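You operate a simulated robot arm through the tools that you are given. There is no shell and no other tool. Be economical: measure what you need, move in short steps, check, and stop when the job is done.

You run a simulated two-armed robot. Do the job below in one go: nothing can be reset, and whatever is moved stays where it is left.

JOB
Rinse the dusty lenses with the dip knob at 30, then put it back to 20.
Fine: one press of blue takes the new time, then orange; doors stay shut; wait for DONE.

Only the result counts: the job must be done as asked and must still hold three seconds after the hand-in. Knocking over, shifting, dropping, spilling or breaking anything else fails it.

ROBOT AND FRAMES
Two 7-joint arms with two-finger parallel grippers on one trunk, on a base that drives. Base frame: it is fixed to the floor where the robot stands at the start and does not move with it; the origin is under the middle of the robot, x ahead of it, y to its left, z up. Lengths are in mm, angles in degrees, forces in N, time in s.
The left shoulder is at the start at [50, 161, 1098], the right one opposite. With the tool pointing down near the work surface each hand reaches from about 100 to 620 mm from the robot's upright axis, wherever it stands, measured 20 degrees to its own side. Places, roughly: blue button [500, -2700, 900]; clipped lens [1000, -2750, 1250]; dip knob [500, 0, 900]; green button [500, -2700, 900]; grey carriage [1000, -2900, 1400]; lift knob [500, -1100, 900]; orange button [500, -2800, 900]; red button [500, -2900, 900]; stage one upper door [500, -2800, 1300]; state display [600, -2800, 1400]; white button [500, -2700, 1000]. Payload 3.43 kg a hand.
The tool frame of a hand sits at the grasp point between the pads (the TCP): z along the fingers, y along the line on which they close. The tips reach 30 mm beyond it. Largest opening 94 mm; finger width 28, thickness 10; the body of the gripper, 50 by 96 mm, starts 55 mm behind the TCP.
Orientation is that of the tool frame in the base frame, as [roll, pitch, yaw] about the fixed x, y, z axes, in that order (R = Rz(yaw) Ry(pitch) Rx(roll)). With the fingers straight down and closing along the base's y, the tool's x points along the base's -x, its y along +y and its z along -z.

CONTROLS
- The arms move only by the tool arm_command. It takes "left_moves", "right_moves" or both (then of equal length, played together; a hand with none holds still); each is a list that holds one entry, the list of rows, each a list of 6 numbers: the shift along the tool's x, y, z in m, then the turn, a rotation vector about the tool's x, y, z in degrees. In form: [[[x, y, z, wx, wy, wz], ...]]. A call has 1 to 12 rows; each row shifts and turns the commanded pose from where the row before left it, along the tool's axes as they then stand. "left_fingers" and "right_fingers" are, for a hand that has rows, the opening, from 0 (shut) to 1 (fully open), set as the call begins (left out, the last holds). Each row takes 0.2 s and may step no farther than 50 mm and 8.6 degrees from the row before; otherwise, or with a gripper value out of range, the whole call is refused. A pose out of reach is approached as far as the arm can. The call stops where the force on the tool passes 40 N (or 10 N more than at its start, if that is more) or the arm is blocked; 0.2 s more then pass. Each finger travels about 45 mm/s and halts on what it meets, pressing with about 34 N; the grip force reading is that of the motor and also rises with nothing between the fingers. The clock runs only during rows and for 0.2 s after the last one: add rows that do not move to give the fingers time. The reply holds the time, the measured pose of the TCP, the force on the tool along the base axes, the opening and the grip force, in the units named above and with some noise, with the torque about the TCP (base axes, N m) and any sound that the robot's microphone picked up.
- Cameras (640 x 400 px; columns grow to the right, rows downward): "scene" is now at [122.3, 1.4, 1229]; the picture's right is [-0.03, -1.00, 0.00], its down [-0.47, 0.02, -0.89] and it looks along [0.88, -0.03, -0.47] (base axes); focal length 266 px, centre (320, 200). "left" rides on the left gripper at [76, -14, -103] in its tool frame; the picture's right is [0.18, 0.98, 0.00], its down [-0.75, 0.14, -0.64] and it looks along [-0.63, 0.12, 0.77] (tool axes); focal length 243 px, centre (320, 200). "right" rides on the right gripper at [76, 14, -102] in its tool frame; the picture's right is [-0.18, 0.98, 0.00], its down [-0.75, -0.14, -0.64] and it looks along [-0.63, -0.12, 0.77] (tool axes); focal length 243 px, centre (320, 200). There is no depth. A picture from a camera that has moved, and an enlarged one, comes with that camera's place and axes in the base frame and with its lens. The place of the scene camera against the robot may be out by one fixed shift of up to 18 mm in any direction.
- snapshot(camera): a new picture of that camera. The clock stands still meanwhile.
- slide_trunk(by): slides the trunk up (or, below 0, down) by that many mm; the arms and the scene camera ride with it, the base frame stays. It gives what a move gives, with no picture.
- roll_base(legs): drives the robot by 1 to 6 legs, each [ahead, left, turn to the left] in mm, mm and degrees, along the robot's own axes; the way and the turn of a leg run together, so that a leg with both is an arc; at most 1500 mm and 180 degrees a leg. The arms and the cameras ride along, it lands a little off, and it stops where it bumps. It gives what a move gives.
- pan_tilt(pan, tilt): turns the head with the scene camera to pan (to the left, within 80 degrees either way) and tilt (down, from -29 to 69), counted from straight ahead of the robot. It gives what a move gives.
- close_up(camera, box): a new picture of the part [left, top, right, bottom] of that camera's present view, enlarged. The clock stands still meanwhile.
- hand_in(): hands the job in; it is judged then, once.

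Work in short steps. Places have to be worked out from the pictures, the camera data and where the tool is seen: move nearer, look again, correct. Check each grasp and each placing, and mend what went wrong. You have 120 turns and 92 pictures in all, those below and enlarged ones among them. Open the grippers and draw the arms clear of the work before you hand the job in, unless the task says otherwise; then end with one line.

The tools are called as name(argument=value, ...) on one line, values as JSON. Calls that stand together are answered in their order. arm_command: Moves the arms, as the interface text tells. Its arguments: {"type":"object","properties":{"left_moves":{"type":"array","items":{"type":"array","items":{"type":"array","items":{"type":"number"}}}},"left_fingers":{"type":"number"},"right_moves":{"type":"array","items":{"type":"array","items":{"type":"array","items":{"type":"number"}}}},"right_fingers":{"type":"number"}},"required":[]} The other tools are called the same way: slide_trunk (by) slides the trunk up or down; roll_base (legs) drives the base; pan_tilt (pan, tilt) turns the head that bears the scene camera; snapshot (camera) takes a picture; close_up (camera, box) takes an enlarged picture of a part of a camera's view; hand_in () hands the job in.

At the start:

```text
time: 0.0
left_ee_pos: [456.2, 146.8, 1114.2]
left_tool_rot: [-179.9, 0.0, -179.8]
left_wrist_force: [0.2, 0.5, 0.0]
left_torque: [-0.03, 0.0, 0.02]
left_width: 94.3
left_grip_force: 0.1
right_ee_pos: [385.6, -140.9, 1054.1]
right_tool_rot: [-180.0, -0.2, 179.9]
right_wrist_force: [-0.2, -0.2, -0.2]
right_torque: [0.03, 0.0, 0.0]
right_width: 93.7
right_grip_force: 0.0
trunk travel left (down, up): [-125.0, 142.0]
robot x, y, heading: [1.4, -3.2, -0.1]
head pan, tilt: [-1.9, 27.7]
```

scene: 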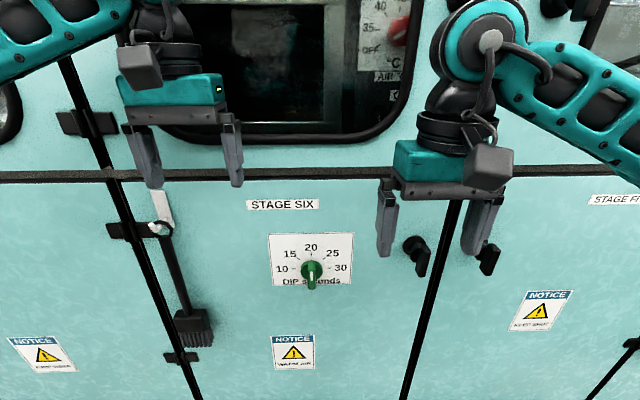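
right: 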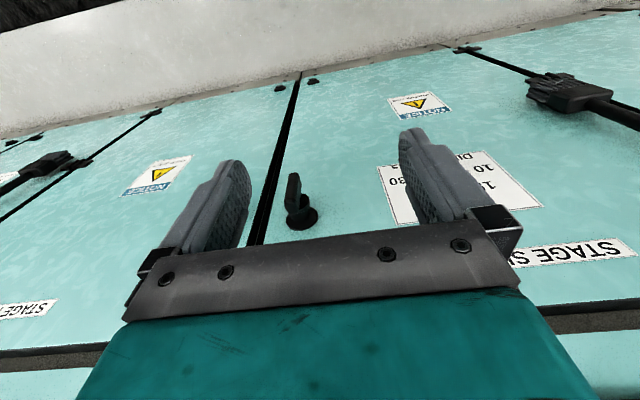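
left: 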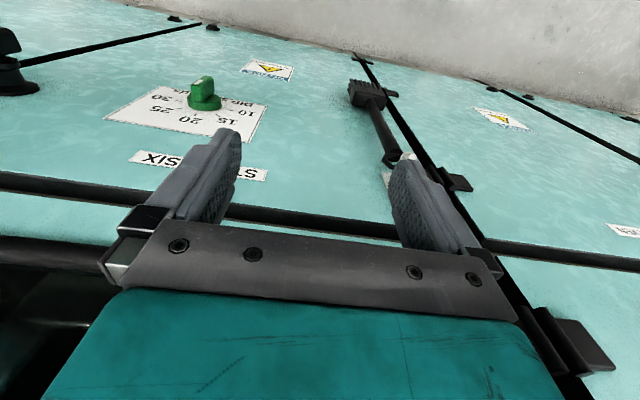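

The dip knob (green) sits on a vertical panel ahead, apparently at 20. I look closer at it.

close_up(camera="scene", box=[260, 220, 365, 295])

pan_tilt(pan=-60, tilt=5)

snapshot(camera="scene")

```text
5.33 times, centred on (312, 258) of scene
camera zoom: at [122.3, 1.4, 1229.0], right [-0.03, -1.0, 0.0], down [-0.47, 0.02, -0.89], along [0.88, -0.03, -0.47], focal length 1418 px, centre (360, -107)
```

zoom: 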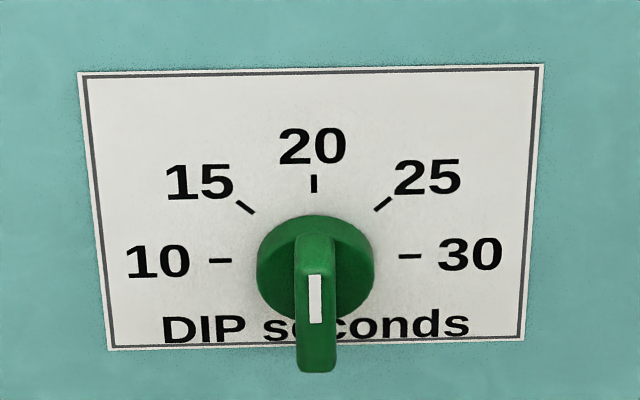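

```text
time: 1.3
left_ee_pos: [456.6, 146.6, 1114.2]
left_tool_rot: [180.0, 0.0, -179.9]
left_wrist_force: [-0.1, 0.3, -0.1]
left_torque: [0.01, 0.0, 0.0]
left_width: 94.2
left_grip_force: 0.2
right_ee_pos: [385.3, -140.2, 1053.0]
right_tool_rot: [-180.0, -0.2, 179.9]
right_wrist_force: [0.5, 0.0, 0.1]
right_torque: [0.01, 0.0, 0.0]
right_width: 94.1
right_grip_force: 0.0
trunk travel left (down, up): [-125.0, 142.0]
robot x, y, heading: [2.9, 0.7, 0.0]
head pan, tilt: [-60.0, 5.0]
```

```text
87 pictures are left
camera scene: at [77.1, -75.0, 1265.8], right [-0.87, -0.5, 0.0], down [-0.04, 0.08, -1.0], along [0.5, -0.86, -0.09], focal length 266 px, centre (320, 200)
```

scene: 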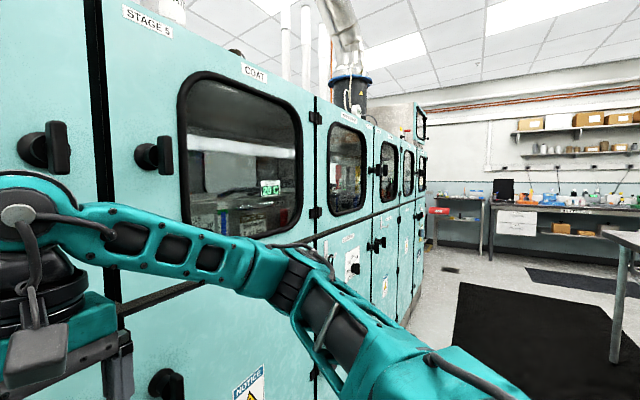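

Dial reads 20 (white mark up). I back off and shift right so that the left arm has a comfortable reach at the knob, then level the left hand (fingers toward the panel).

roll_base(legs=[[-200, 0, 0], [0, -130, 0]])

pan_tilt(pan=10, tilt=30)

arm_command(left_moves=[[[0.03, 0, 0, 0, -8.2, 0], [0.03, 0, 0, 0, -8.2, 0], [0.03, 0, 0, 0, -8.2, 0], [0.03, 0, 0, 0, -8.2, 0], [0.02, 0, 0, 0, -8.2, 0], [0.02, 0, 0, 0, -8.2, 0], [0.02, 0, 0, 0, -8.2, 0], [0.02, 0, 0, 0, -8.2, 0], [0.02, 0, 0, 0, -8.2, 0], [0.02, 0, 0, 0, -8.2, 0], [0.02, 0, 0, 0, -8.0, 0]]])

snapshot(camera="scene")

snapshot(camera="left")

```text
time: 4.3
left_ee_pos: [253.5, 15.5, 1114.6]
left_tool_rot: [-179.9, -0.1, -179.9]
left_wrist_force: [0.7, -0.4, 0.1]
left_torque: [0.0, 0.03, -0.04]
left_width: 93.9
left_grip_force: 0.0
right_ee_pos: [183.8, -271.7, 1054.2]
right_tool_rot: [180.0, -0.3, 179.9]
right_wrist_force: [-0.7, 0.1, -0.3]
right_torque: [0.0, -0.02, -0.02]
right_width: 94.1
right_grip_force: 0.1
trunk travel left (down, up): [-125.0, 142.0]
robot x, y, heading: [-200.5, -131.1, -0.0]
head pan, tilt: [-60.0, 5.0]
```

```text
time: 5.7
left_ee_pos: [255.6, 14.6, 1114.8]
left_tool_rot: [-180.0, 0.0, -179.8]
left_wrist_force: [0.0, -0.3, 0.1]
left_torque: [0.01, 0.0, 0.0]
left_width: 94.2
left_grip_force: 0.1
right_ee_pos: [181.9, -271.3, 1053.0]
right_tool_rot: [180.0, -0.2, 179.8]
right_wrist_force: [0.8, 0.5, 0.3]
right_torque: [0.0, 0.03, -0.01]
right_width: 94.2
right_grip_force: 0.0
trunk travel left (down, up): [-125.0, 142.0]
robot x, y, heading: [-201.7, -130.0, 0.1]
head pan, tilt: [10.0, 30.0]
```

```text
time: 8.1
left_ee_pos: [174.8, -79.4, 1043.9]
left_tool_rot: [2.7, 89.8, 2.7]
left_wrist_force: [-0.2, 0.3, 0.2]
left_torque: [-0.02, -0.03, 0.02]
left_width: 94.0
left_grip_force: 0.1
left hand out of reach, approached as far as the arm can: row 5, 6, 7, 8, 9, 10
right_ee_pos: [183.1, -272.9, 1054.0]
right_tool_rot: [-180.0, -0.2, 179.9]
right_wrist_force: [0.0, -0.2, -0.8]
right_torque: [0.01, 0.01, 0.02]
right_width: 94.0
right_grip_force: 0.0
trunk travel left (down, up): [-125.0, 142.0]
robot x, y, heading: [-204.3, -132.8, -0.1]
head pan, tilt: [10.0, 30.0]
```

```text
86 pictures are left
camera scene: at [-81.9, -112.0, 1225.4], right [0.17, -0.98, 0.0], down [-0.49, -0.09, -0.87], along [0.85, 0.15, -0.5], focal length 266 px, centre (320, 200)
```

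scene: 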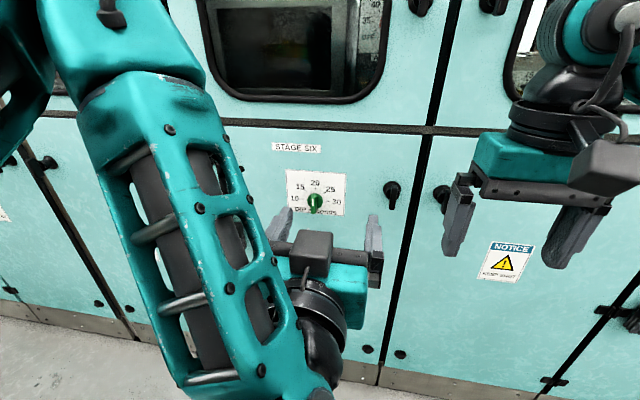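

```text
85 pictures are left
camera left: at [72.5, -94.5, 967.2], right [0.0, 0.98, -0.18], down [-0.64, 0.14, 0.75], along [0.76, 0.12, 0.63], focal length 243 px, centre (320, 200)
```

left: 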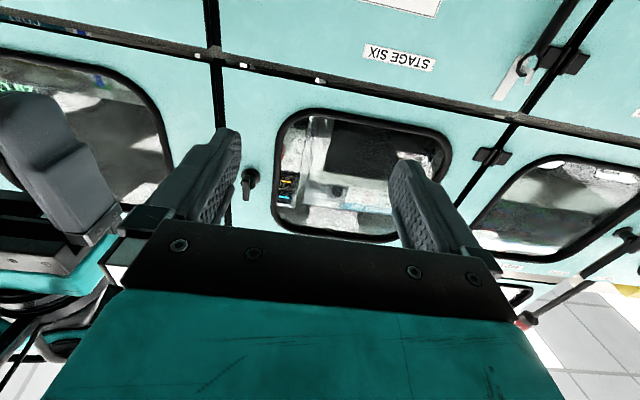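

Triangulation puts the knob at about [495, 3, 885]. The left hand now points at the panel; I move it to a standoff before the knob.

arm_command(left_moves=[[[0.027, 0.014, 0.035, 0, 0, 0], [0.027, 0.014, 0.035, 0, 0, 0], [0.027, 0.014, 0.035, 0, 0, 0], [0.027, 0.014, 0.035, 0, 0, 0], [0.027, 0.014, 0.035, 0, 0, 0], [0.027, 0.014, 0.035, 0, 0, 0]]])

snapshot(camera="scene")

snapshot(camera="left")

```text
time: 9.5
left_ee_pos: [353.8, -94.3, 940.5]
left_tool_rot: [178.6, 89.5, 179.3]
left_wrist_force: [-1.0, 0.2, -0.1]
left_torque: [0.01, 0.01, 0.03]
left_width: 94.2
left_grip_force: 0.2
left hand out of reach, approached as far as the arm can: row 3, 4, 5, 6
right_ee_pos: [182.3, -270.5, 1054.0]
right_tool_rot: [180.0, -0.2, 179.9]
right_wrist_force: [-1.1, 0.5, -0.2]
right_torque: [0.0, 0.0, -0.04]
right_width: 94.1
right_grip_force: 0.1
trunk travel left (down, up): [-125.0, 142.0]
robot x, y, heading: [-203.6, -130.1, 0.2]
head pan, tilt: [10.0, 30.0]
```

```text
84 pictures are left
camera scene: at [-81.4, -111.2, 1225.3], right [0.17, -0.98, 0.0], down [-0.49, -0.09, -0.87], along [0.85, 0.15, -0.5], focal length 266 px, centre (320, 200)
```

scene: 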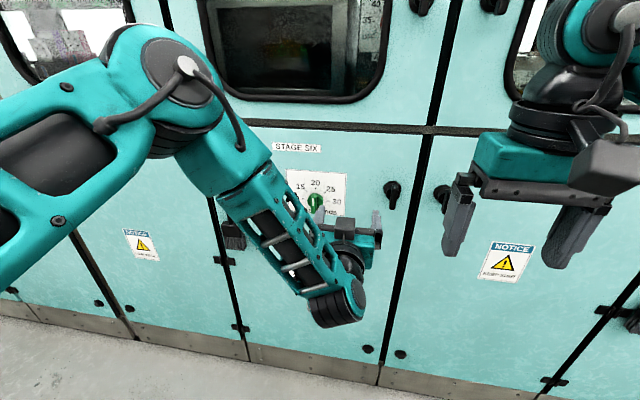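

```text
83 pictures are left
camera left: at [250.8, -109.9, 865.4], right [-0.01, 0.98, -0.18], down [-0.64, 0.13, 0.76], along [0.77, 0.13, 0.62], focal length 243 px, centre (320, 200)
```

left: 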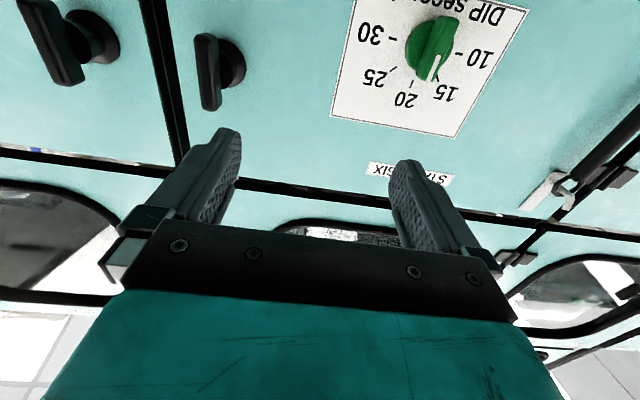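

The arm itself won't go left/down in this pose, so I use the trunk (down ~55) and base (left ~97) to line up with the knob, keeping the arm shape.

slide_trunk(by=-55)

roll_base(legs=[[0, 97, 0]])

snapshot(camera="left")

snapshot(camera="scene")

```text
time: 10.5
left_ee_pos: [353.5, -94.5, 886.5]
left_tool_rot: [-177.1, 89.6, -176.3]
left_wrist_force: [0.6, 0.1, -0.4]
left_torque: [0.01, 0.0, 0.0]
left_width: 94.0
left_grip_force: 0.0
right_ee_pos: [181.5, -272.4, 999.3]
right_tool_rot: [179.9, -0.2, 179.8]
right_wrist_force: [0.9, 0.7, 0.2]
right_torque: [-0.02, 0.01, 0.02]
right_width: 94.0
right_grip_force: 0.0
trunk travel left (down, up): [-70.0, 197.0]
robot x, y, heading: [-204.3, -130.3, -0.0]
head pan, tilt: [10.0, 30.0]
```

```text
time: 12.0
left_ee_pos: [353.2, 2.3, 885.7]
left_tool_rot: [-175.8, 89.6, -175.0]
left_wrist_force: [-0.5, -0.6, -0.1]
left_torque: [-0.03, 0.0, 0.0]
left_width: 94.1
left_grip_force: 0.0
right_ee_pos: [183.1, -176.4, 997.5]
right_tool_rot: [179.9, -0.2, 179.8]
right_wrist_force: [0.2, 0.3, -1.2]
right_torque: [-0.01, 0.0, 0.01]
right_width: 93.9
right_grip_force: 0.1
trunk travel left (down, up): [-70.0, 197.0]
robot x, y, heading: [-202.4, -37.6, 0.2]
head pan, tilt: [10.0, 30.0]
```

```text
82 pictures are left
camera left: at [250.6, -13.6, 810.8], right [-0.01, 0.98, -0.18], down [-0.64, 0.13, 0.76], along [0.77, 0.13, 0.63], focal length 243 px, centre (320, 200)
```

left: 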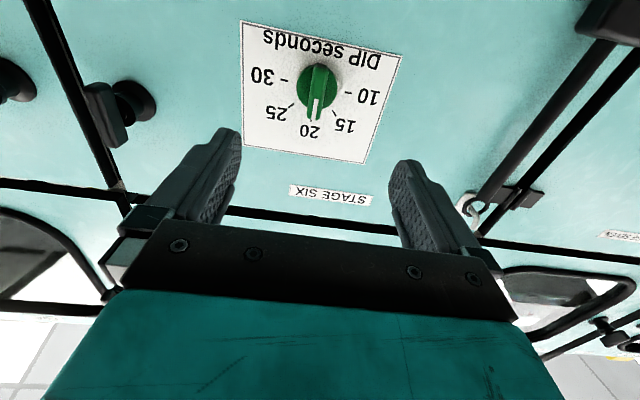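

```text
81 pictures are left
camera scene: at [-81.6, -14.9, 1170.4], right [0.17, -0.98, 0.0], down [-0.49, -0.09, -0.87], along [0.85, 0.15, -0.5], focal length 266 px, centre (320, 200)
```

scene: 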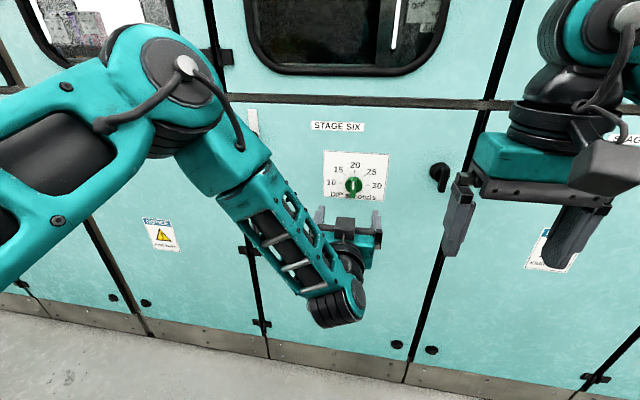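

Two hand-camera views give knob disc at about [514, 2, 879]. I lower by 7 mm and drive ahead 85 mm, then look.

slide_trunk(by=-7)

roll_base(legs=[[85, 0, 0]])

snapshot(camera="left")

close_up(camera="scene", box=[270, 130, 430, 230])

```text
time: 12.5
left_ee_pos: [353.8, 2.6, 878.6]
left_tool_rot: [-178.3, 89.5, -177.7]
left_wrist_force: [0.2, -0.3, -0.6]
left_torque: [0.02, -0.02, 0.02]
left_width: 94.1
left_grip_force: 0.0
right_ee_pos: [182.9, -175.8, 992.4]
right_tool_rot: [-180.0, -0.2, 179.9]
right_wrist_force: [-0.2, 0.6, 0.5]
right_torque: [0.01, 0.0, -0.03]
right_width: 93.9
right_grip_force: 0.2
trunk travel left (down, up): [-63.0, 204.0]
robot x, y, heading: [-201.9, -33.3, -0.1]
head pan, tilt: [10.0, 30.0]
```

```text
time: 13.6
left_ee_pos: [437.9, 2.2, 880.2]
left_tool_rot: [-177.9, 89.6, -177.0]
left_wrist_force: [0.0, 1.2, -0.2]
left_torque: [-0.01, 0.01, -0.02]
left_width: 94.2
left_grip_force: 0.0
right_ee_pos: [267.1, -174.9, 992.3]
right_tool_rot: [-180.0, -0.2, 179.9]
right_wrist_force: [0.6, 0.6, 0.0]
right_torque: [0.03, -0.03, 0.02]
right_width: 94.0
right_grip_force: 0.0
trunk travel left (down, up): [-63.0, 204.0]
robot x, y, heading: [-120.0, -33.4, -0.0]
head pan, tilt: [10.0, 30.0]
```

```text
80 pictures are left
camera left: at [335.3, -13.8, 803.6], right [-0.01, 0.98, -0.18], down [-0.64, 0.13, 0.76], along [0.77, 0.13, 0.63], focal length 243 px, centre (320, 200)
```

left: 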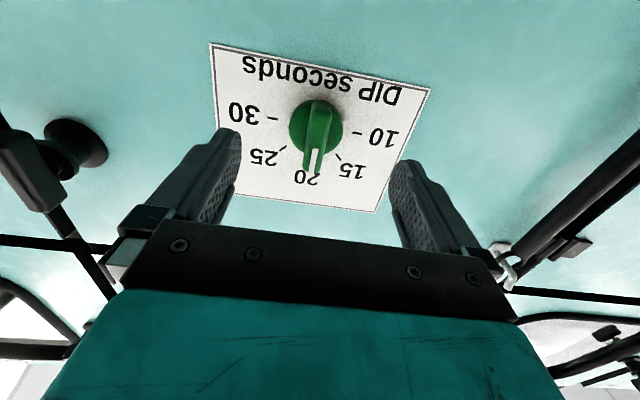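

```text
4.00 times, centred on (350, 180) of scene
camera zoom: at [3.3, -15.2, 1163.3], right [0.17, -0.98, 0.0], down [-0.49, -0.09, -0.87], along [0.85, 0.15, -0.5], focal length 1064 px, centre (200, 280)
```

zoom: 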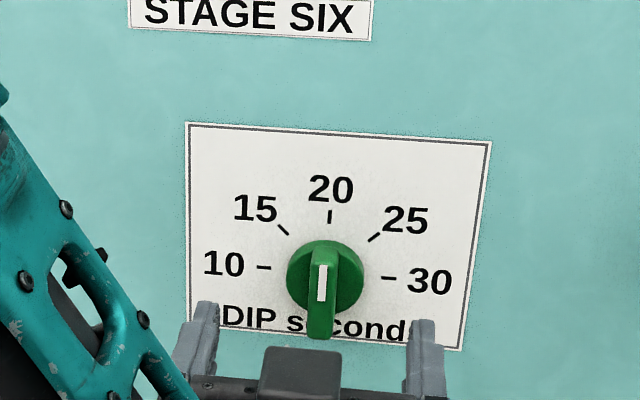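

Bar front is near x≈478, disc ≈510. Before gripping, I test in free space whether the wrist can roll +90°.

arm_command(left_moves=[[[0, 0, 0, 0, 0, 8.5], [0, 0, 0, 0, 0, 8.5], [0, 0, 0, 0, 0, 8.5], [0, 0, 0, 0, 0, 8.5], [0, 0, 0, 0, 0, 8.5], [0, 0, 0, 0, 0, 8.5]]])

arm_command(left_moves=[[[0, 0, 0, 0, 0, 8.5], [0, 0, 0, 0, 0, 8.5], [0, 0, 0, 0, 0, 8.5], [0, 0, 0, 0, 0, 8.5], [0, 0, 0, 0, 0, 5]]])

```text
time: 15.0
left_ee_pos: [437.6, 1.9, 878.7]
left_tool_rot: [90.5, 38.8, 91.0]
left_wrist_force: [-0.2, -1.0, 0.3]
left_torque: [0.0, -0.03, 0.0]
left_width: 93.8
left_grip_force: 0.1
right_ee_pos: [267.4, -176.4, 992.9]
right_tool_rot: [180.0, -0.2, 180.0]
right_wrist_force: [0.7, 0.0, -0.1]
right_torque: [0.02, -0.02, 0.02]
right_width: 94.0
right_grip_force: 0.1
trunk travel left (down, up): [-63.0, 204.0]
robot x, y, heading: [-115.1, -37.6, -0.3]
head pan, tilt: [10.0, 30.0]
```

```text
time: 16.2
left_ee_pos: [438.0, 1.6, 879.3]
left_tool_rot: [90.3, -0.3, 90.7]
left_wrist_force: [0.0, -0.2, 0.9]
left_torque: [-0.02, 0.0, -0.02]
left_width: 94.1
left_grip_force: 0.0
right_ee_pos: [268.3, -175.4, 990.3]
right_tool_rot: [-180.0, -0.2, 179.8]
right_wrist_force: [0.6, 0.8, 0.3]
right_torque: [0.01, -0.01, 0.04]
right_width: 94.0
right_grip_force: 0.1
trunk travel left (down, up): [-63.0, 204.0]
robot x, y, heading: [-115.8, -34.9, -0.2]
head pan, tilt: [10.0, 30.0]
```

The +90° roll works cleanly. Roll back and advance the hand 29 mm over the bar.

arm_command(left_moves=[[[0, 0, 0, 0, 0, -8.5], [0, 0, 0, 0, 0, -8.5], [0, 0, 0, 0, 0, -8.5], [0, 0, 0, 0, 0, -8.5], [0, 0, 0, 0, 0, -8.5], [0, 0, 0, 0, 0, -8.5], [0, 0, 0, 0, 0, -8.5], [0, 0, 0, 0, 0, -8.5], [0, 0, 0, 0, 0, -8.5], [0, 0, 0, 0, 0, -8.5], [0, 0, 0, 0, 0, -5]]])

arm_command(left_moves=[[[0, 0, 0.01, 0, 0, 0], [0, 0, 0.01, 0, 0, 0], [0, 0, 0.009, 0, 0, 0]]])

snapshot(camera="left")

```text
time: 18.6
left_ee_pos: [439.7, 1.8, 879.1]
left_tool_rot: [-159.6, 89.6, -159.0]
left_wrist_force: [0.4, 0.0, 1.2]
left_torque: [0.01, 0.0, 0.01]
left_width: 93.8
left_grip_force: 0.0
right_ee_pos: [268.7, -175.5, 991.6]
right_tool_rot: [179.9, -0.2, 179.9]
right_wrist_force: [-0.6, 0.2, 0.6]
right_torque: [-0.01, -0.01, 0.01]
right_width: 94.0
right_grip_force: 0.0
trunk travel left (down, up): [-63.0, 204.0]
robot x, y, heading: [-117.3, -36.2, 0.2]
head pan, tilt: [10.0, 30.0]
```

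```text
time: 19.4
left_ee_pos: [466.4, -1.2, 881.0]
left_tool_rot: [-178.9, 89.4, -178.0]
left_wrist_force: [0.4, 0.2, 0.0]
left_torque: [0.03, -0.05, 0.01]
left_width: 94.0
left_grip_force: 0.1
left hand out of reach, approached as far as the arm can: row 3
right_ee_pos: [268.7, -175.0, 991.2]
right_tool_rot: [179.9, -0.1, 179.9]
right_wrist_force: [0.0, 0.3, -0.3]
right_torque: [0.02, 0.0, -0.03]
right_width: 93.7
right_grip_force: 0.0
trunk travel left (down, up): [-63.0, 204.0]
robot x, y, heading: [-116.3, -38.9, -0.1]
head pan, tilt: [10.0, 30.0]
```

```text
78 pictures are left
camera left: at [363.2, -17.9, 806.9], right [-0.02, 0.98, -0.18], down [-0.64, 0.13, 0.76], along [0.77, 0.13, 0.62], focal length 243 px, centre (320, 200)
```

left: 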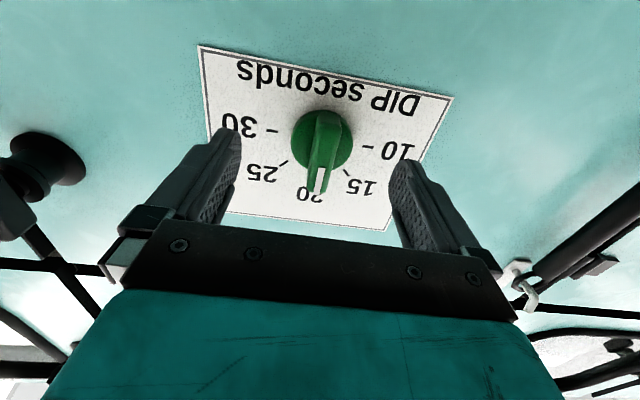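

TCP is close to the reach limit; I draw the arm back 20 mm and drive the base 23 mm ahead (3 left) so turning stays free, then close.

arm_command(left_moves=[[[0, 0, -0.01, 0, 0, 0], [0, 0, -0.01, 0, 0, 0]]])

roll_base(legs=[[23, 3, 0]])

close_up(camera="left", box=[160, 40, 480, 240])

```text
time: 20.0
left_ee_pos: [446.9, -2.1, 880.7]
left_tool_rot: [-176.0, 89.6, -175.1]
left_wrist_force: [0.6, -0.5, -1.2]
left_torque: [-0.02, 0.0, -0.01]
left_width: 94.0
left_grip_force: 0.1
right_ee_pos: [267.6, -175.2, 991.6]
right_tool_rot: [180.0, -0.2, 179.9]
right_wrist_force: [-0.4, 1.0, 0.1]
right_torque: [-0.04, -0.01, -0.02]
right_width: 93.7
right_grip_force: 0.1
trunk travel left (down, up): [-63.0, 204.0]
robot x, y, heading: [-119.8, -40.0, -0.1]
head pan, tilt: [10.0, 30.0]
```

```text
time: 20.8
left_ee_pos: [469.9, 2.0, 882.0]
left_tool_rot: [-177.1, 89.6, -176.4]
left_wrist_force: [-0.4, 0.0, 0.0]
left_torque: [0.03, -0.01, 0.01]
left_width: 93.9
left_grip_force: 0.0
right_ee_pos: [290.2, -171.7, 992.0]
right_tool_rot: [-180.0, -0.3, -180.0]
right_wrist_force: [0.6, 0.3, 0.1]
right_torque: [0.0, 0.01, -0.01]
right_width: 94.1
right_grip_force: 0.1
trunk travel left (down, up): [-63.0, 204.0]
robot x, y, heading: [-95.1, -32.8, -0.2]
head pan, tilt: [10.0, 30.0]
```

```text
2.00 times, centred on (320, 140) of left
camera zoom: at [366.2, -14.7, 806.4], right [-0.01, 0.98, -0.18], down [-0.64, 0.13, 0.76], along [0.77, 0.13, 0.63], focal length 485 px, centre (320, 320)
```

zoom: 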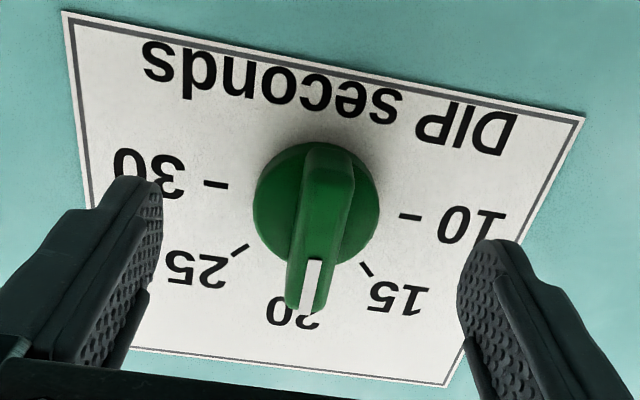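

Disc centre is about [514, 0–2, 879]; fingers straddle the bar. Close the fingers.

arm_command(left_moves=[[[0.002, -0.001, 0, 0, 0, 0], [0, 0, 0, 0, 0, 0], [0, 0, 0, 0, 0, 0], [0, 0, 0, 0, 0, 0], [0, 0, 0, 0, 0, 0], [0, 0, 0, 0, 0, 0], [0, 0, 0, 0, 0, 0]]], left_fingers=0)

close_up(camera="left", box=[160, 40, 480, 240])

```text
time: 22.4
left_ee_pos: [469.0, 0.4, 878.9]
left_tool_rot: [-177.5, 89.6, -176.9]
left_wrist_force: [0.1, 0.8, 0.5]
left_torque: [0.02, -0.07, -0.44]
left_width: 13.8
left_grip_force: 45.2
right_ee_pos: [290.9, -172.7, 991.6]
right_tool_rot: [180.0, -0.3, 179.9]
right_wrist_force: [0.2, 0.2, 0.2]
right_torque: [0.03, -0.01, -0.05]
right_width: 93.9
right_grip_force: 0.0
trunk travel left (down, up): [-63.0, 204.0]
robot x, y, heading: [-91.6, -31.8, 0.1]
head pan, tilt: [10.0, 30.0]
```

```text
2.00 times, centred on (320, 140) of left
camera zoom: at [366.0, -15.9, 804.4], right [-0.01, 0.98, -0.18], down [-0.64, 0.13, 0.76], along [0.77, 0.13, 0.63], focal length 485 px, centre (320, 320)
```

zoom: 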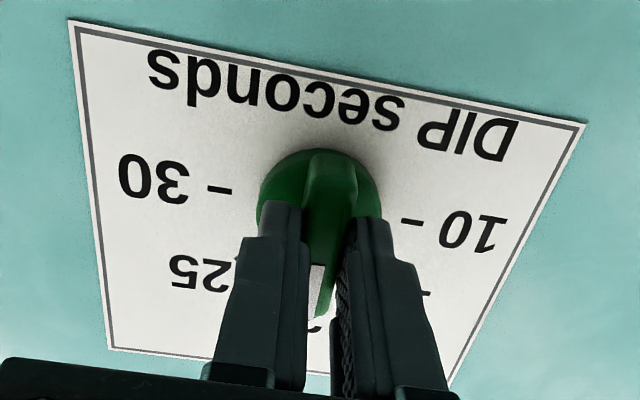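

Gripped at 13.8 mm on the bar. Turn clockwise 90° (+tool z), in two halves.

arm_command(left_moves=[[[0, 0, 0, 0, 0, 7.5], [0, 0, 0, 0, 0, 7.5], [0, 0, 0, 0, 0, 7.5], [0, 0, 0, 0, 0, 7.5], [0, 0, 0, 0, 0, 7.5], [0, 0, 0, 0, 0, 7.5]]])

snapshot(camera="left")

```text
time: 23.8
left_ee_pos: [468.1, -0.4, 880.0]
left_tool_rot: [90.6, 44.9, 91.1]
left_wrist_force: [-1.0, 0.3, -0.2]
left_torque: [0.0, -0.69, -0.83]
left_width: 13.7
left_grip_force: 44.5
right_ee_pos: [290.0, -172.2, 991.5]
right_tool_rot: [180.0, -0.2, 180.0]
right_wrist_force: [-0.3, -0.5, -0.5]
right_torque: [-0.01, -0.02, -0.03]
right_width: 93.6
right_grip_force: 0.0
trunk travel left (down, up): [-63.0, 204.0]
robot x, y, heading: [-91.3, -31.2, -0.0]
head pan, tilt: [10.0, 30.0]
```

```text
75 pictures are left
camera left: at [365.4, 42.6, 816.9], right [-0.01, 0.82, 0.57], down [-0.63, -0.44, 0.64], along [0.77, -0.35, 0.52], focal length 243 px, centre (320, 200)
```

left: 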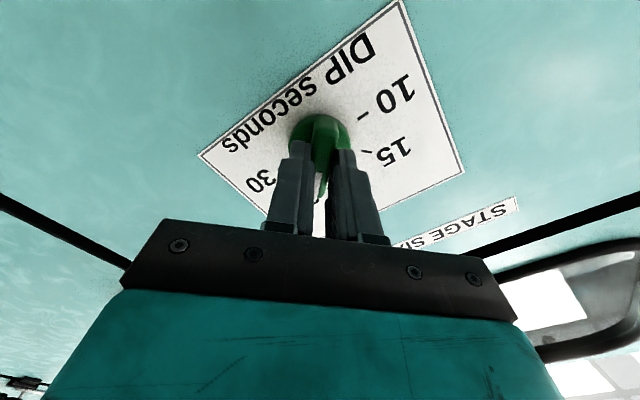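

The knob follows (now at 25). Turn the other 45°.

arm_command(left_moves=[[[0, 0, 0, 0, 0, 7.5], [0, 0, 0, 0, 0, 7.5], [0, 0, 0, 0, 0, 7.5], [0, 0, 0, 0, 0, 7.5], [0, 0, 0, 0, 0, 7.5], [0, 0, 0, 0, 0, 7.5]]])

close_up(camera="left", box=[160, 40, 480, 240])

```text
time: 25.2
left_ee_pos: [467.5, -0.3, 879.3]
left_tool_rot: [90.4, 0.0, 90.7]
left_wrist_force: [-1.6, -2.7, 2.7]
left_torque: [-0.1, -0.34, 0.99]
left_width: 13.7
left_grip_force: 45.4
right_ee_pos: [289.7, -172.6, 992.6]
right_tool_rot: [180.0, -0.2, 179.9]
right_wrist_force: [1.2, -1.0, 0.1]
right_torque: [0.01, 0.01, 0.0]
right_width: 94.1
right_grip_force: 0.1
trunk travel left (down, up): [-63.0, 204.0]
robot x, y, heading: [-95.9, -34.1, -0.2]
head pan, tilt: [10.0, 30.0]
```

```text
2.00 times, centred on (320, 140) of left
camera zoom: at [365.2, 74.8, 866.9], right [0.0, 0.18, 0.98], down [-0.63, -0.76, 0.14], along [0.78, -0.62, 0.11], focal length 485 px, centre (320, 320)
```

zoom: 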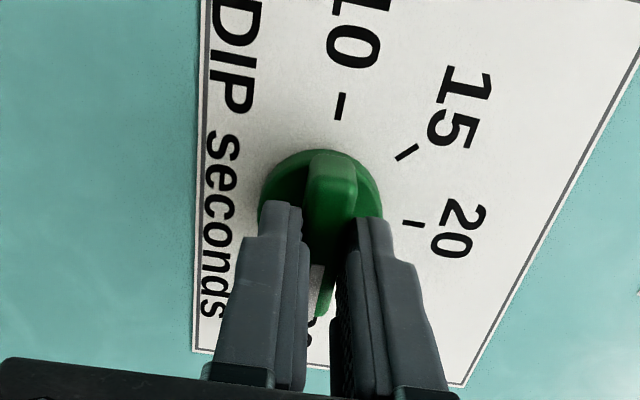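

Looks turned 90°. Open and back off straight, then check the mark.

arm_command(left_moves=[[[0, 0, 0, 0, 0, 0], [0, 0, 0, 0, 0, 0], [0, 0, 0, 0, 0, 0], [0, 0, 0, 0, 0, 0], [0, 0, 0, 0, 0, 0], [0, 0, -0.02, 0, 0, 0], [0, 0, -0.02, 0, 0, 0], [0, 0, -0.02, 0, 0, 0]]], left_fingers=1)

roll_base(legs=[[-200, 0, 0]])

snapshot(camera="left")

close_up(camera="scene", box=[260, 120, 440, 240])

```text
time: 27.0
left_ee_pos: [409.3, -1.6, 880.1]
left_tool_rot: [90.3, 0.1, 90.8]
left_wrist_force: [0.3, -0.1, 0.0]
left_torque: [-0.03, -0.02, 0.0]
left_width: 94.0
left_grip_force: 0.0
right_ee_pos: [290.5, -172.9, 992.7]
right_tool_rot: [-180.0, -0.2, 179.9]
right_wrist_force: [-0.5, -0.1, 1.1]
right_torque: [-0.04, -0.01, -0.01]
right_width: 94.0
right_grip_force: 0.1
trunk travel left (down, up): [-63.0, 204.0]
robot x, y, heading: [-95.7, -35.1, 0.0]
head pan, tilt: [10.0, 30.0]
```

```text
time: 28.6
left_ee_pos: [212.3, -0.6, 880.8]
left_tool_rot: [90.4, 0.0, 90.6]
left_wrist_force: [-0.7, -0.2, 0.3]
left_torque: [-0.04, -0.03, 0.04]
left_width: 94.1
left_grip_force: 0.0
right_ee_pos: [92.8, -173.3, 991.0]
right_tool_rot: [180.0, -0.2, 179.8]
right_wrist_force: [0.1, 0.2, -0.3]
right_torque: [0.02, 0.02, -0.03]
right_width: 93.9
right_grip_force: 0.0
trunk travel left (down, up): [-63.0, 204.0]
robot x, y, heading: [-292.0, -35.7, -0.3]
head pan, tilt: [10.0, 30.0]
```

```text
73 pictures are left
camera left: at [108.6, 73.8, 866.4], right [0.0, 0.18, 0.98], down [-0.63, -0.76, 0.15], along [0.77, -0.62, 0.11], focal length 243 px, centre (320, 200)
```

left: 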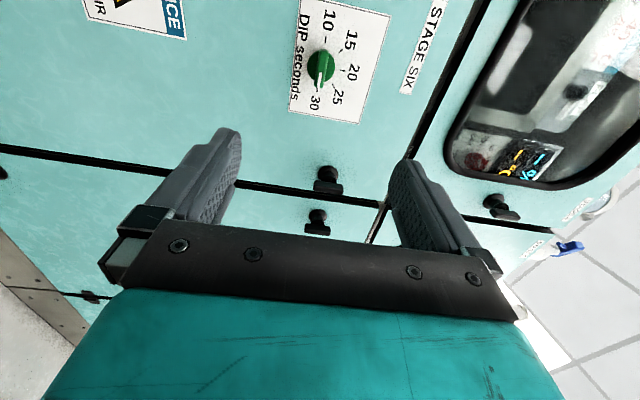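

```text
3.33 times, centred on (350, 180) of scene
camera zoom: at [-171.5, -12.0, 1163.4], right [0.17, -0.99, 0.0], down [-0.49, -0.09, -0.87], along [0.85, 0.15, -0.5], focal length 886 px, centre (220, 267)
```

zoom: 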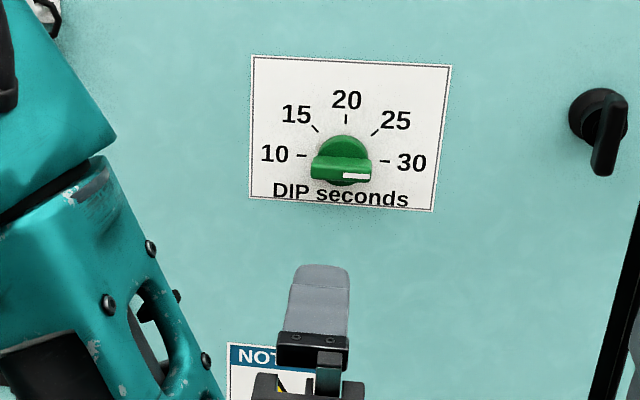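

The mark points at 30. Now drive right along the machine, half-way first, and look.

roll_base(legs=[[60, 0, 0], [0, -1400, 0]])

pan_tilt(pan=-50, tilt=15)

snapshot(camera="scene")

```text
time: 41.6
left_ee_pos: [270.0, -1400.8, 880.0]
left_tool_rot: [90.4, 0.0, 90.8]
left_wrist_force: [0.1, 0.1, -0.8]
left_torque: [-0.01, -0.03, -0.04]
left_width: 94.1
left_grip_force: 0.0
right_ee_pos: [152.1, -1572.6, 992.4]
right_tool_rot: [180.0, -0.2, 179.8]
right_wrist_force: [0.0, -0.6, -0.2]
right_torque: [0.0, -0.01, -0.01]
right_width: 93.8
right_grip_force: 0.0
trunk travel left (down, up): [-63.0, 204.0]
robot x, y, heading: [-234.0, -1431.0, -0.1]
head pan, tilt: [10.0, 30.0]
```

```text
time: 42.9
left_ee_pos: [269.8, -1402.4, 878.9]
left_tool_rot: [90.5, 0.0, 90.7]
left_wrist_force: [0.9, 0.5, 0.4]
left_torque: [-0.04, 0.0, 0.0]
left_width: 94.0
left_grip_force: 0.2
right_ee_pos: [150.5, -1574.1, 991.7]
right_tool_rot: [-180.0, -0.2, 179.8]
right_wrist_force: [0.4, 0.2, -0.6]
right_torque: [0.0, -0.01, 0.04]
right_width: 93.9
right_grip_force: 0.0
trunk travel left (down, up): [-63.0, 204.0]
robot x, y, heading: [-237.0, -1434.5, 0.0]
head pan, tilt: [-50.0, 15.0]
```

```text
71 pictures are left
camera scene: at [-142.4, -1499.9, 1187.6], right [-0.77, -0.64, 0.0], down [-0.17, 0.2, -0.97], along [0.62, -0.74, -0.26], focal length 266 px, centre (320, 200)
```

scene: 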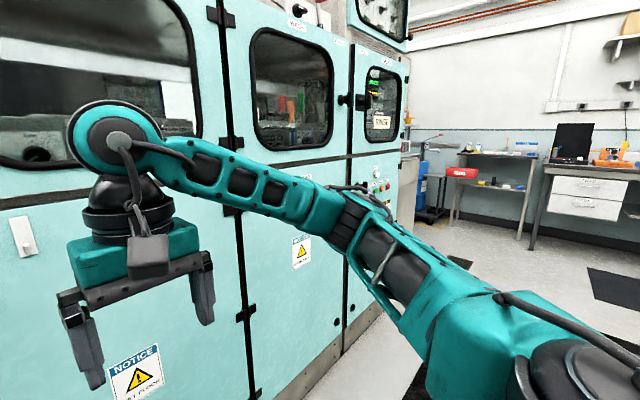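

The way is clear. Drive on 1300 mm to the stage-one panel and look.

roll_base(legs=[[0, -1300, 0]])

pan_tilt(pan=0, tilt=15)

snapshot(camera="scene")

```text
time: 54.5
left_ee_pos: [269.8, -2701.5, 880.0]
left_tool_rot: [90.4, 0.0, 90.6]
left_wrist_force: [0.1, 0.0, -0.6]
left_torque: [0.0, -0.02, 0.03]
left_width: 94.1
left_grip_force: 0.1
right_ee_pos: [150.8, -2872.1, 991.5]
right_tool_rot: [-179.9, -0.2, 179.9]
right_wrist_force: [0.3, -0.1, 0.5]
right_torque: [0.0, 0.01, 0.0]
right_width: 94.0
right_grip_force: 0.1
trunk travel left (down, up): [-63.0, 204.0]
robot x, y, heading: [-231.4, -2731.5, 0.1]
head pan, tilt: [-50.0, 15.0]
```

```text
time: 55.7
left_ee_pos: [269.8, -2701.2, 880.0]
left_tool_rot: [90.4, 0.0, 90.7]
left_wrist_force: [0.2, 0.2, 0.0]
left_torque: [0.02, 0.0, -0.01]
left_width: 93.9
left_grip_force: 0.1
right_ee_pos: [151.8, -2872.7, 991.3]
right_tool_rot: [-179.9, -0.2, 180.0]
right_wrist_force: [0.1, -0.1, -0.3]
right_torque: [-0.01, 0.03, 0.03]
right_width: 93.8
right_grip_force: 0.1
trunk travel left (down, up): [-63.0, 204.0]
robot x, y, heading: [-234.4, -2732.2, 0.0]
head pan, tilt: [0.0, 15.0]
```

```text
70 pictures are left
camera scene: at [-109.4, -2728.1, 1187.6], right [0.0, -1.0, 0.0], down [-0.26, 0.0, -0.97], along [0.97, 0.0, -0.26], focal length 266 px, centre (320, 200)
```

scene: 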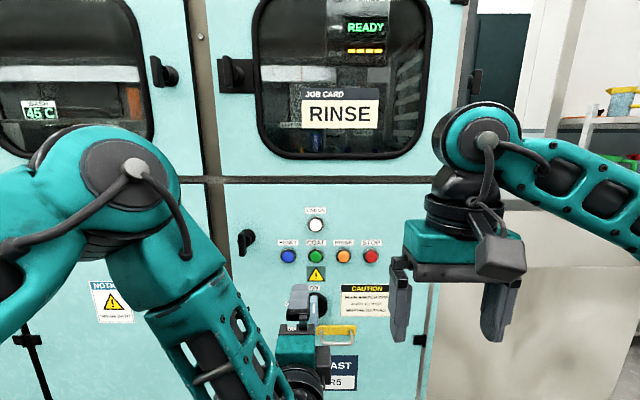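

close_up(camera="scene", box=[260, 200, 400, 288])

close_up(camera="scene", box=[260, 0, 440, 130])

close_up(camera="scene", box=[280, 270, 410, 400])

```text
4.55 times, centred on (330, 244) of scene
camera zoom: at [-109.4, -2728.1, 1187.6], right [0.0, -1.0, 0.0], down [-0.26, 0.0, -0.97], along [0.97, 0.0, -0.26], focal length 1209 px, centre (274, 0)
```

zoom: 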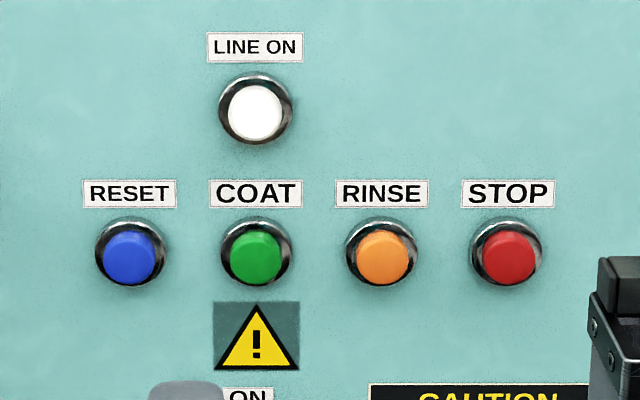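

```text
3.08 times, centred on (350, 65) of scene
camera zoom: at [-109.4, -2728.1, 1187.6], right [0.0, -1.0, 0.0], down [-0.26, 0.0, -0.97], along [0.97, 0.0, -0.26], focal length 818 px, centre (228, 615)
```

zoom: 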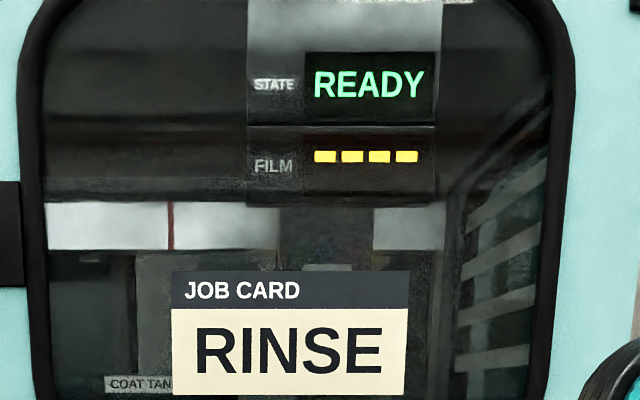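

```text
3.08 times, centred on (345, 335) of scene
camera zoom: at [-109.4, -2728.1, 1187.6], right [0.0, -1.0, 0.0], down [-0.26, 0.0, -0.97], along [0.97, 0.0, -0.26], focal length 818 px, centre (243, -215)
```

zoom: 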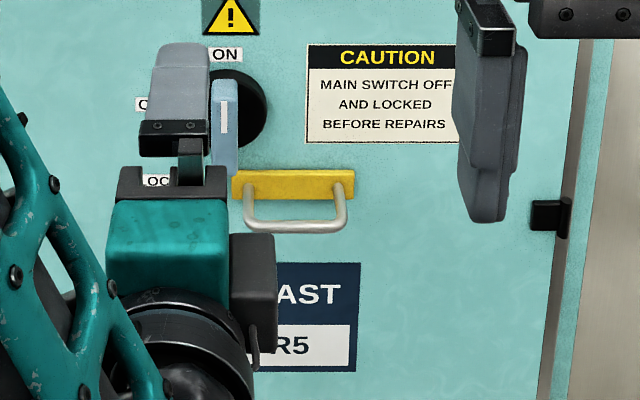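

State READY, job card RINSE, doors shut. Blue (RESET) ≈ y −2647, orange (RINSE) ≈ y −2789, z ≈ 878. I shut the left fingers and view from the hand camera.

arm_command(left_moves=[[[0, 0, 0, 0, 0, 0], [0, 0, 0, 0, 0, 0], [0, 0, 0, 0, 0, 0], [0, 0, 0, 0, 0, 0], [0, 0, 0, 0, 0, 0], [0, 0, 0, 0, 0, 0]]], left_fingers=0)

snapshot(camera="left")

roll_base(legs=[[0, 54, 0]])

snapshot(camera="left")

```text
time: 57.1
left_ee_pos: [269.8, -2700.5, 879.7]
left_tool_rot: [90.4, 0.0, 90.9]
left_wrist_force: [-1.0, 0.0, 0.3]
left_torque: [0.01, -0.02, 0.0]
left_width: 0.0
left_grip_force: 25.9
right_ee_pos: [151.1, -2873.4, 992.3]
right_tool_rot: [-180.0, -0.2, 180.0]
right_wrist_force: [-1.0, 0.3, -0.4]
right_torque: [0.01, 0.04, -0.02]
right_width: 94.0
right_grip_force: 0.0
trunk travel left (down, up): [-63.0, 204.0]
robot x, y, heading: [-235.1, -2732.8, -0.0]
head pan, tilt: [0.0, 15.0]
```

```text
66 pictures are left
camera left: at [166.1, -2625.8, 866.3], right [0.0, 0.18, 0.98], down [-0.63, -0.76, 0.15], along [0.78, -0.62, 0.11], focal length 243 px, centre (320, 200)
```

left: 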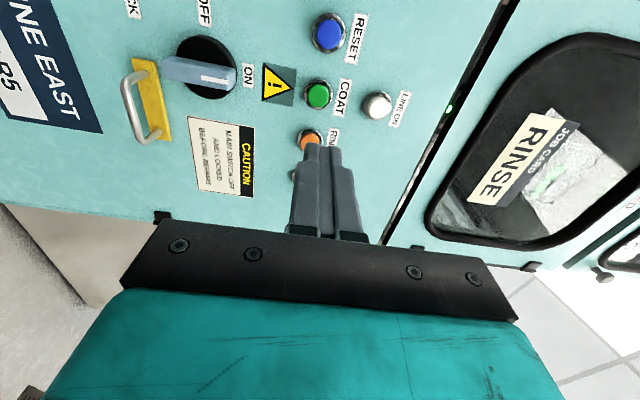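

```text
time: 58.3
left_ee_pos: [269.4, -2647.6, 879.5]
left_tool_rot: [90.4, 0.1, 90.9]
left_wrist_force: [0.6, -0.9, -0.5]
left_torque: [0.0, 0.02, 0.01]
left_width: 0.0
left_grip_force: 32.9
right_ee_pos: [150.6, -2819.6, 991.7]
right_tool_rot: [180.0, -0.1, -180.0]
right_wrist_force: [0.6, 0.4, 0.4]
right_torque: [0.03, 0.02, -0.05]
right_width: 93.9
right_grip_force: 0.1
trunk travel left (down, up): [-63.0, 204.0]
robot x, y, heading: [-234.4, -2682.1, 0.0]
head pan, tilt: [0.0, 15.0]
```

```text
65 pictures are left
camera left: at [166.1, -2572.2, 866.3], right [0.0, 0.18, 0.98], down [-0.63, -0.76, 0.15], along [0.78, -0.62, 0.11], focal length 243 px, centre (320, 200)
```

left: 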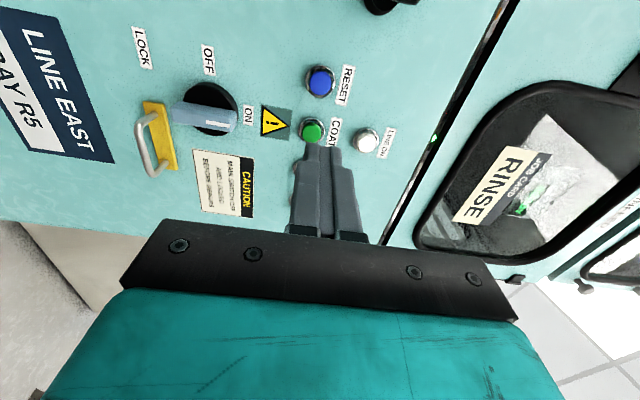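

Triangulated: blue ≈ [515, −2652, 878]. Drive ahead 145 mm and correct y by −4 with the arm, then look.

roll_base(legs=[[145, -4, 0]])

snapshot(camera="left")

snapshot(camera="scene")

```text
time: 59.6
left_ee_pos: [413.0, -2651.9, 880.2]
left_tool_rot: [90.4, 0.0, 90.6]
left_wrist_force: [-0.1, 0.6, -0.9]
left_torque: [0.0, 0.0, 0.02]
left_width: 0.0
left_grip_force: 33.2
right_ee_pos: [293.5, -2824.3, 992.3]
right_tool_rot: [-180.0, -0.2, 179.9]
right_wrist_force: [1.0, -0.3, 0.3]
right_torque: [0.02, 0.0, -0.02]
right_width: 93.8
right_grip_force: 0.1
trunk travel left (down, up): [-63.0, 204.0]
robot x, y, heading: [-87.7, -2685.1, 0.0]
head pan, tilt: [0.0, 15.0]
```

```text
64 pictures are left
camera left: at [309.3, -2576.6, 866.1], right [0.01, 0.18, 0.98], down [-0.63, -0.76, 0.15], along [0.78, -0.62, 0.11], focal length 243 px, centre (320, 200)
```

left: 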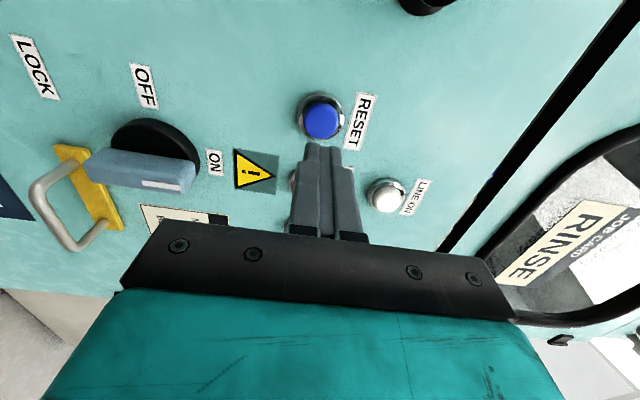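

```text
63 pictures are left
camera scene: at [33.9, -2678.6, 1187.5], right [0.0, -1.0, 0.0], down [-0.26, 0.0, -0.97], along [0.97, 0.0, -0.26], focal length 266 px, centre (320, 200)
```

scene: 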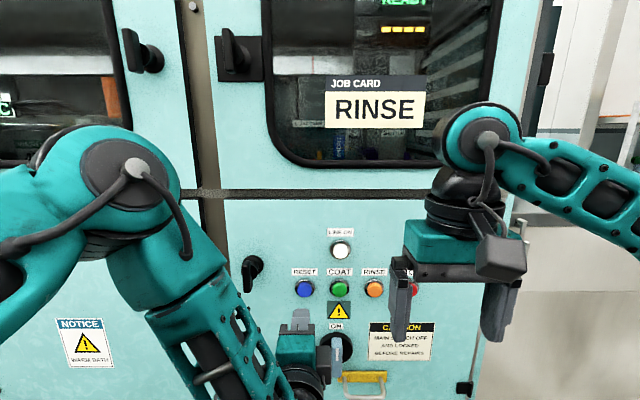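

Aligned. Advance 35 mm with the arm and tilt the head up so the display is visible.

pan_tilt(pan=0, tilt=0)

arm_command(left_moves=[[[0, 0, 0.012, 0, 0, 0], [0, 0, 0.012, 0, 0, 0], [0, 0, 0.011, 0, 0, 0]]])

close_up(camera="left", box=[240, 80, 400, 180])

```text
time: 60.4
left_ee_pos: [411.3, -2651.2, 879.5]
left_tool_rot: [90.4, 0.0, 90.7]
left_wrist_force: [0.3, 0.4, 0.1]
left_torque: [0.0, 0.03, 0.03]
left_width: 0.1
left_grip_force: 32.4
right_ee_pos: [293.9, -2822.4, 991.7]
right_tool_rot: [-180.0, -0.1, 179.8]
right_wrist_force: [-0.2, -1.0, -0.4]
right_torque: [0.02, 0.01, 0.03]
right_width: 93.7
right_grip_force: 0.1
trunk travel left (down, up): [-63.0, 204.0]
robot x, y, heading: [-92.3, -2681.6, 0.2]
head pan, tilt: [0.0, 0.0]
```

```text
time: 61.2
left_ee_pos: [449.2, -2651.0, 880.1]
left_tool_rot: [90.4, 0.0, 90.7]
left_wrist_force: [0.2, -0.5, -0.2]
left_torque: [-0.04, 0.0, 0.0]
left_width: 0.2
left_grip_force: 32.7
right_ee_pos: [295.4, -2823.2, 991.6]
right_tool_rot: [180.0, -0.2, 179.9]
right_wrist_force: [0.1, 0.2, 0.1]
right_torque: [0.0, -0.01, 0.01]
right_width: 93.9
right_grip_force: 0.0
trunk travel left (down, up): [-63.0, 204.0]
robot x, y, heading: [-89.5, -2682.5, 0.1]
head pan, tilt: [0.0, 0.0]
```

```text
4.00 times, centred on (320, 130) of left
camera zoom: at [344.4, -2576.0, 866.2], right [0.0, 0.18, 0.98], down [-0.63, -0.76, 0.15], along [0.78, -0.62, 0.11], focal length 970 px, centre (320, 480)
```

zoom: 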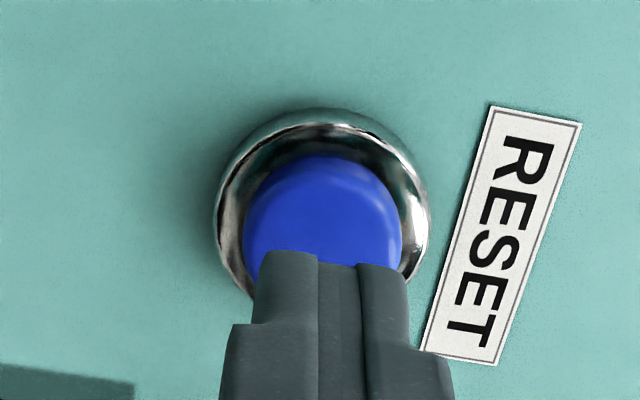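

The tip is right before the cap. Advance 12 mm in 2 mm rows and read the force.

arm_command(left_moves=[[[0, 0, 0.002, 0, 0, 0], [0, 0, 0.002, 0, 0, 0], [0, 0, 0.002, 0, 0, 0], [0, 0, 0.002, 0, 0, 0], [0, 0, 0.002, 0, 0, 0], [0, 0, 0.002, 0, 0, 0]]])

```text
time: 62.6
left_ee_pos: [460.4, -2649.6, 879.3]
left_tool_rot: [90.5, 0.0, 90.7]
left_wrist_force: [0.4, 0.8, 0.1]
left_torque: [0.0, -0.01, -0.01]
left_width: 0.1
left_grip_force: 32.4
right_ee_pos: [294.1, -2824.3, 992.3]
right_tool_rot: [179.9, -0.2, 179.8]
right_wrist_force: [-0.2, -0.2, 0.7]
right_torque: [0.01, -0.02, -0.02]
right_width: 94.0
right_grip_force: 0.0
trunk travel left (down, up): [-63.0, 204.0]
robot x, y, heading: [-90.1, -2682.1, 0.1]
head pan, tilt: [0.0, 0.0]
```

No contact yet; go on another 10 mm.

arm_command(left_moves=[[[0, 0, 0.002, 0, 0, 0], [0, 0, 0.002, 0, 0, 0], [0, 0, 0.002, 0, 0, 0], [0, 0, 0.002, 0, 0, 0], [0, 0, 0.002, 0, 0, 0]]])

close_up(camera="left", box=[240, 80, 400, 180])

```text
time: 63.8
left_ee_pos: [470.5, -2649.4, 879.0]
left_tool_rot: [90.4, 0.0, 90.7]
left_wrist_force: [0.7, 0.3, 0.1]
left_torque: [0.03, 0.01, 0.01]
left_width: 0.1
left_grip_force: 33.0
right_ee_pos: [294.3, -2823.9, 992.1]
right_tool_rot: [-180.0, -0.2, 179.8]
right_wrist_force: [-0.5, -0.2, 0.7]
right_torque: [-0.02, 0.01, 0.01]
right_width: 94.0
right_grip_force: 0.1
trunk travel left (down, up): [-63.0, 204.0]
robot x, y, heading: [-90.8, -2682.6, 0.1]
head pan, tilt: [0.0, 0.0]
```

```text
4.00 times, centred on (320, 130) of left
camera zoom: at [366.3, -2575.7, 866.0], right [0.0, 0.18, 0.98], down [-0.63, -0.76, 0.15], along [0.78, -0.62, 0.11], focal length 970 px, centre (320, 480)
```

zoom: 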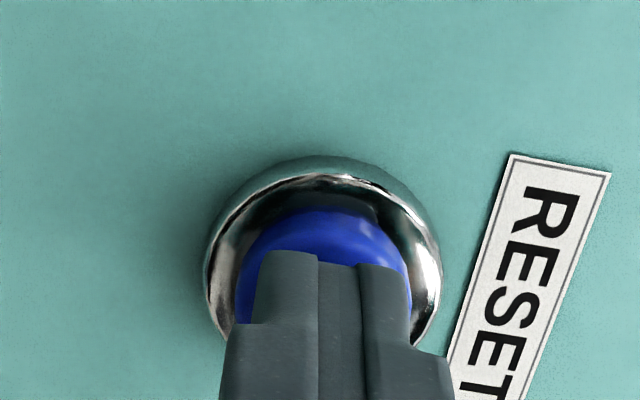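

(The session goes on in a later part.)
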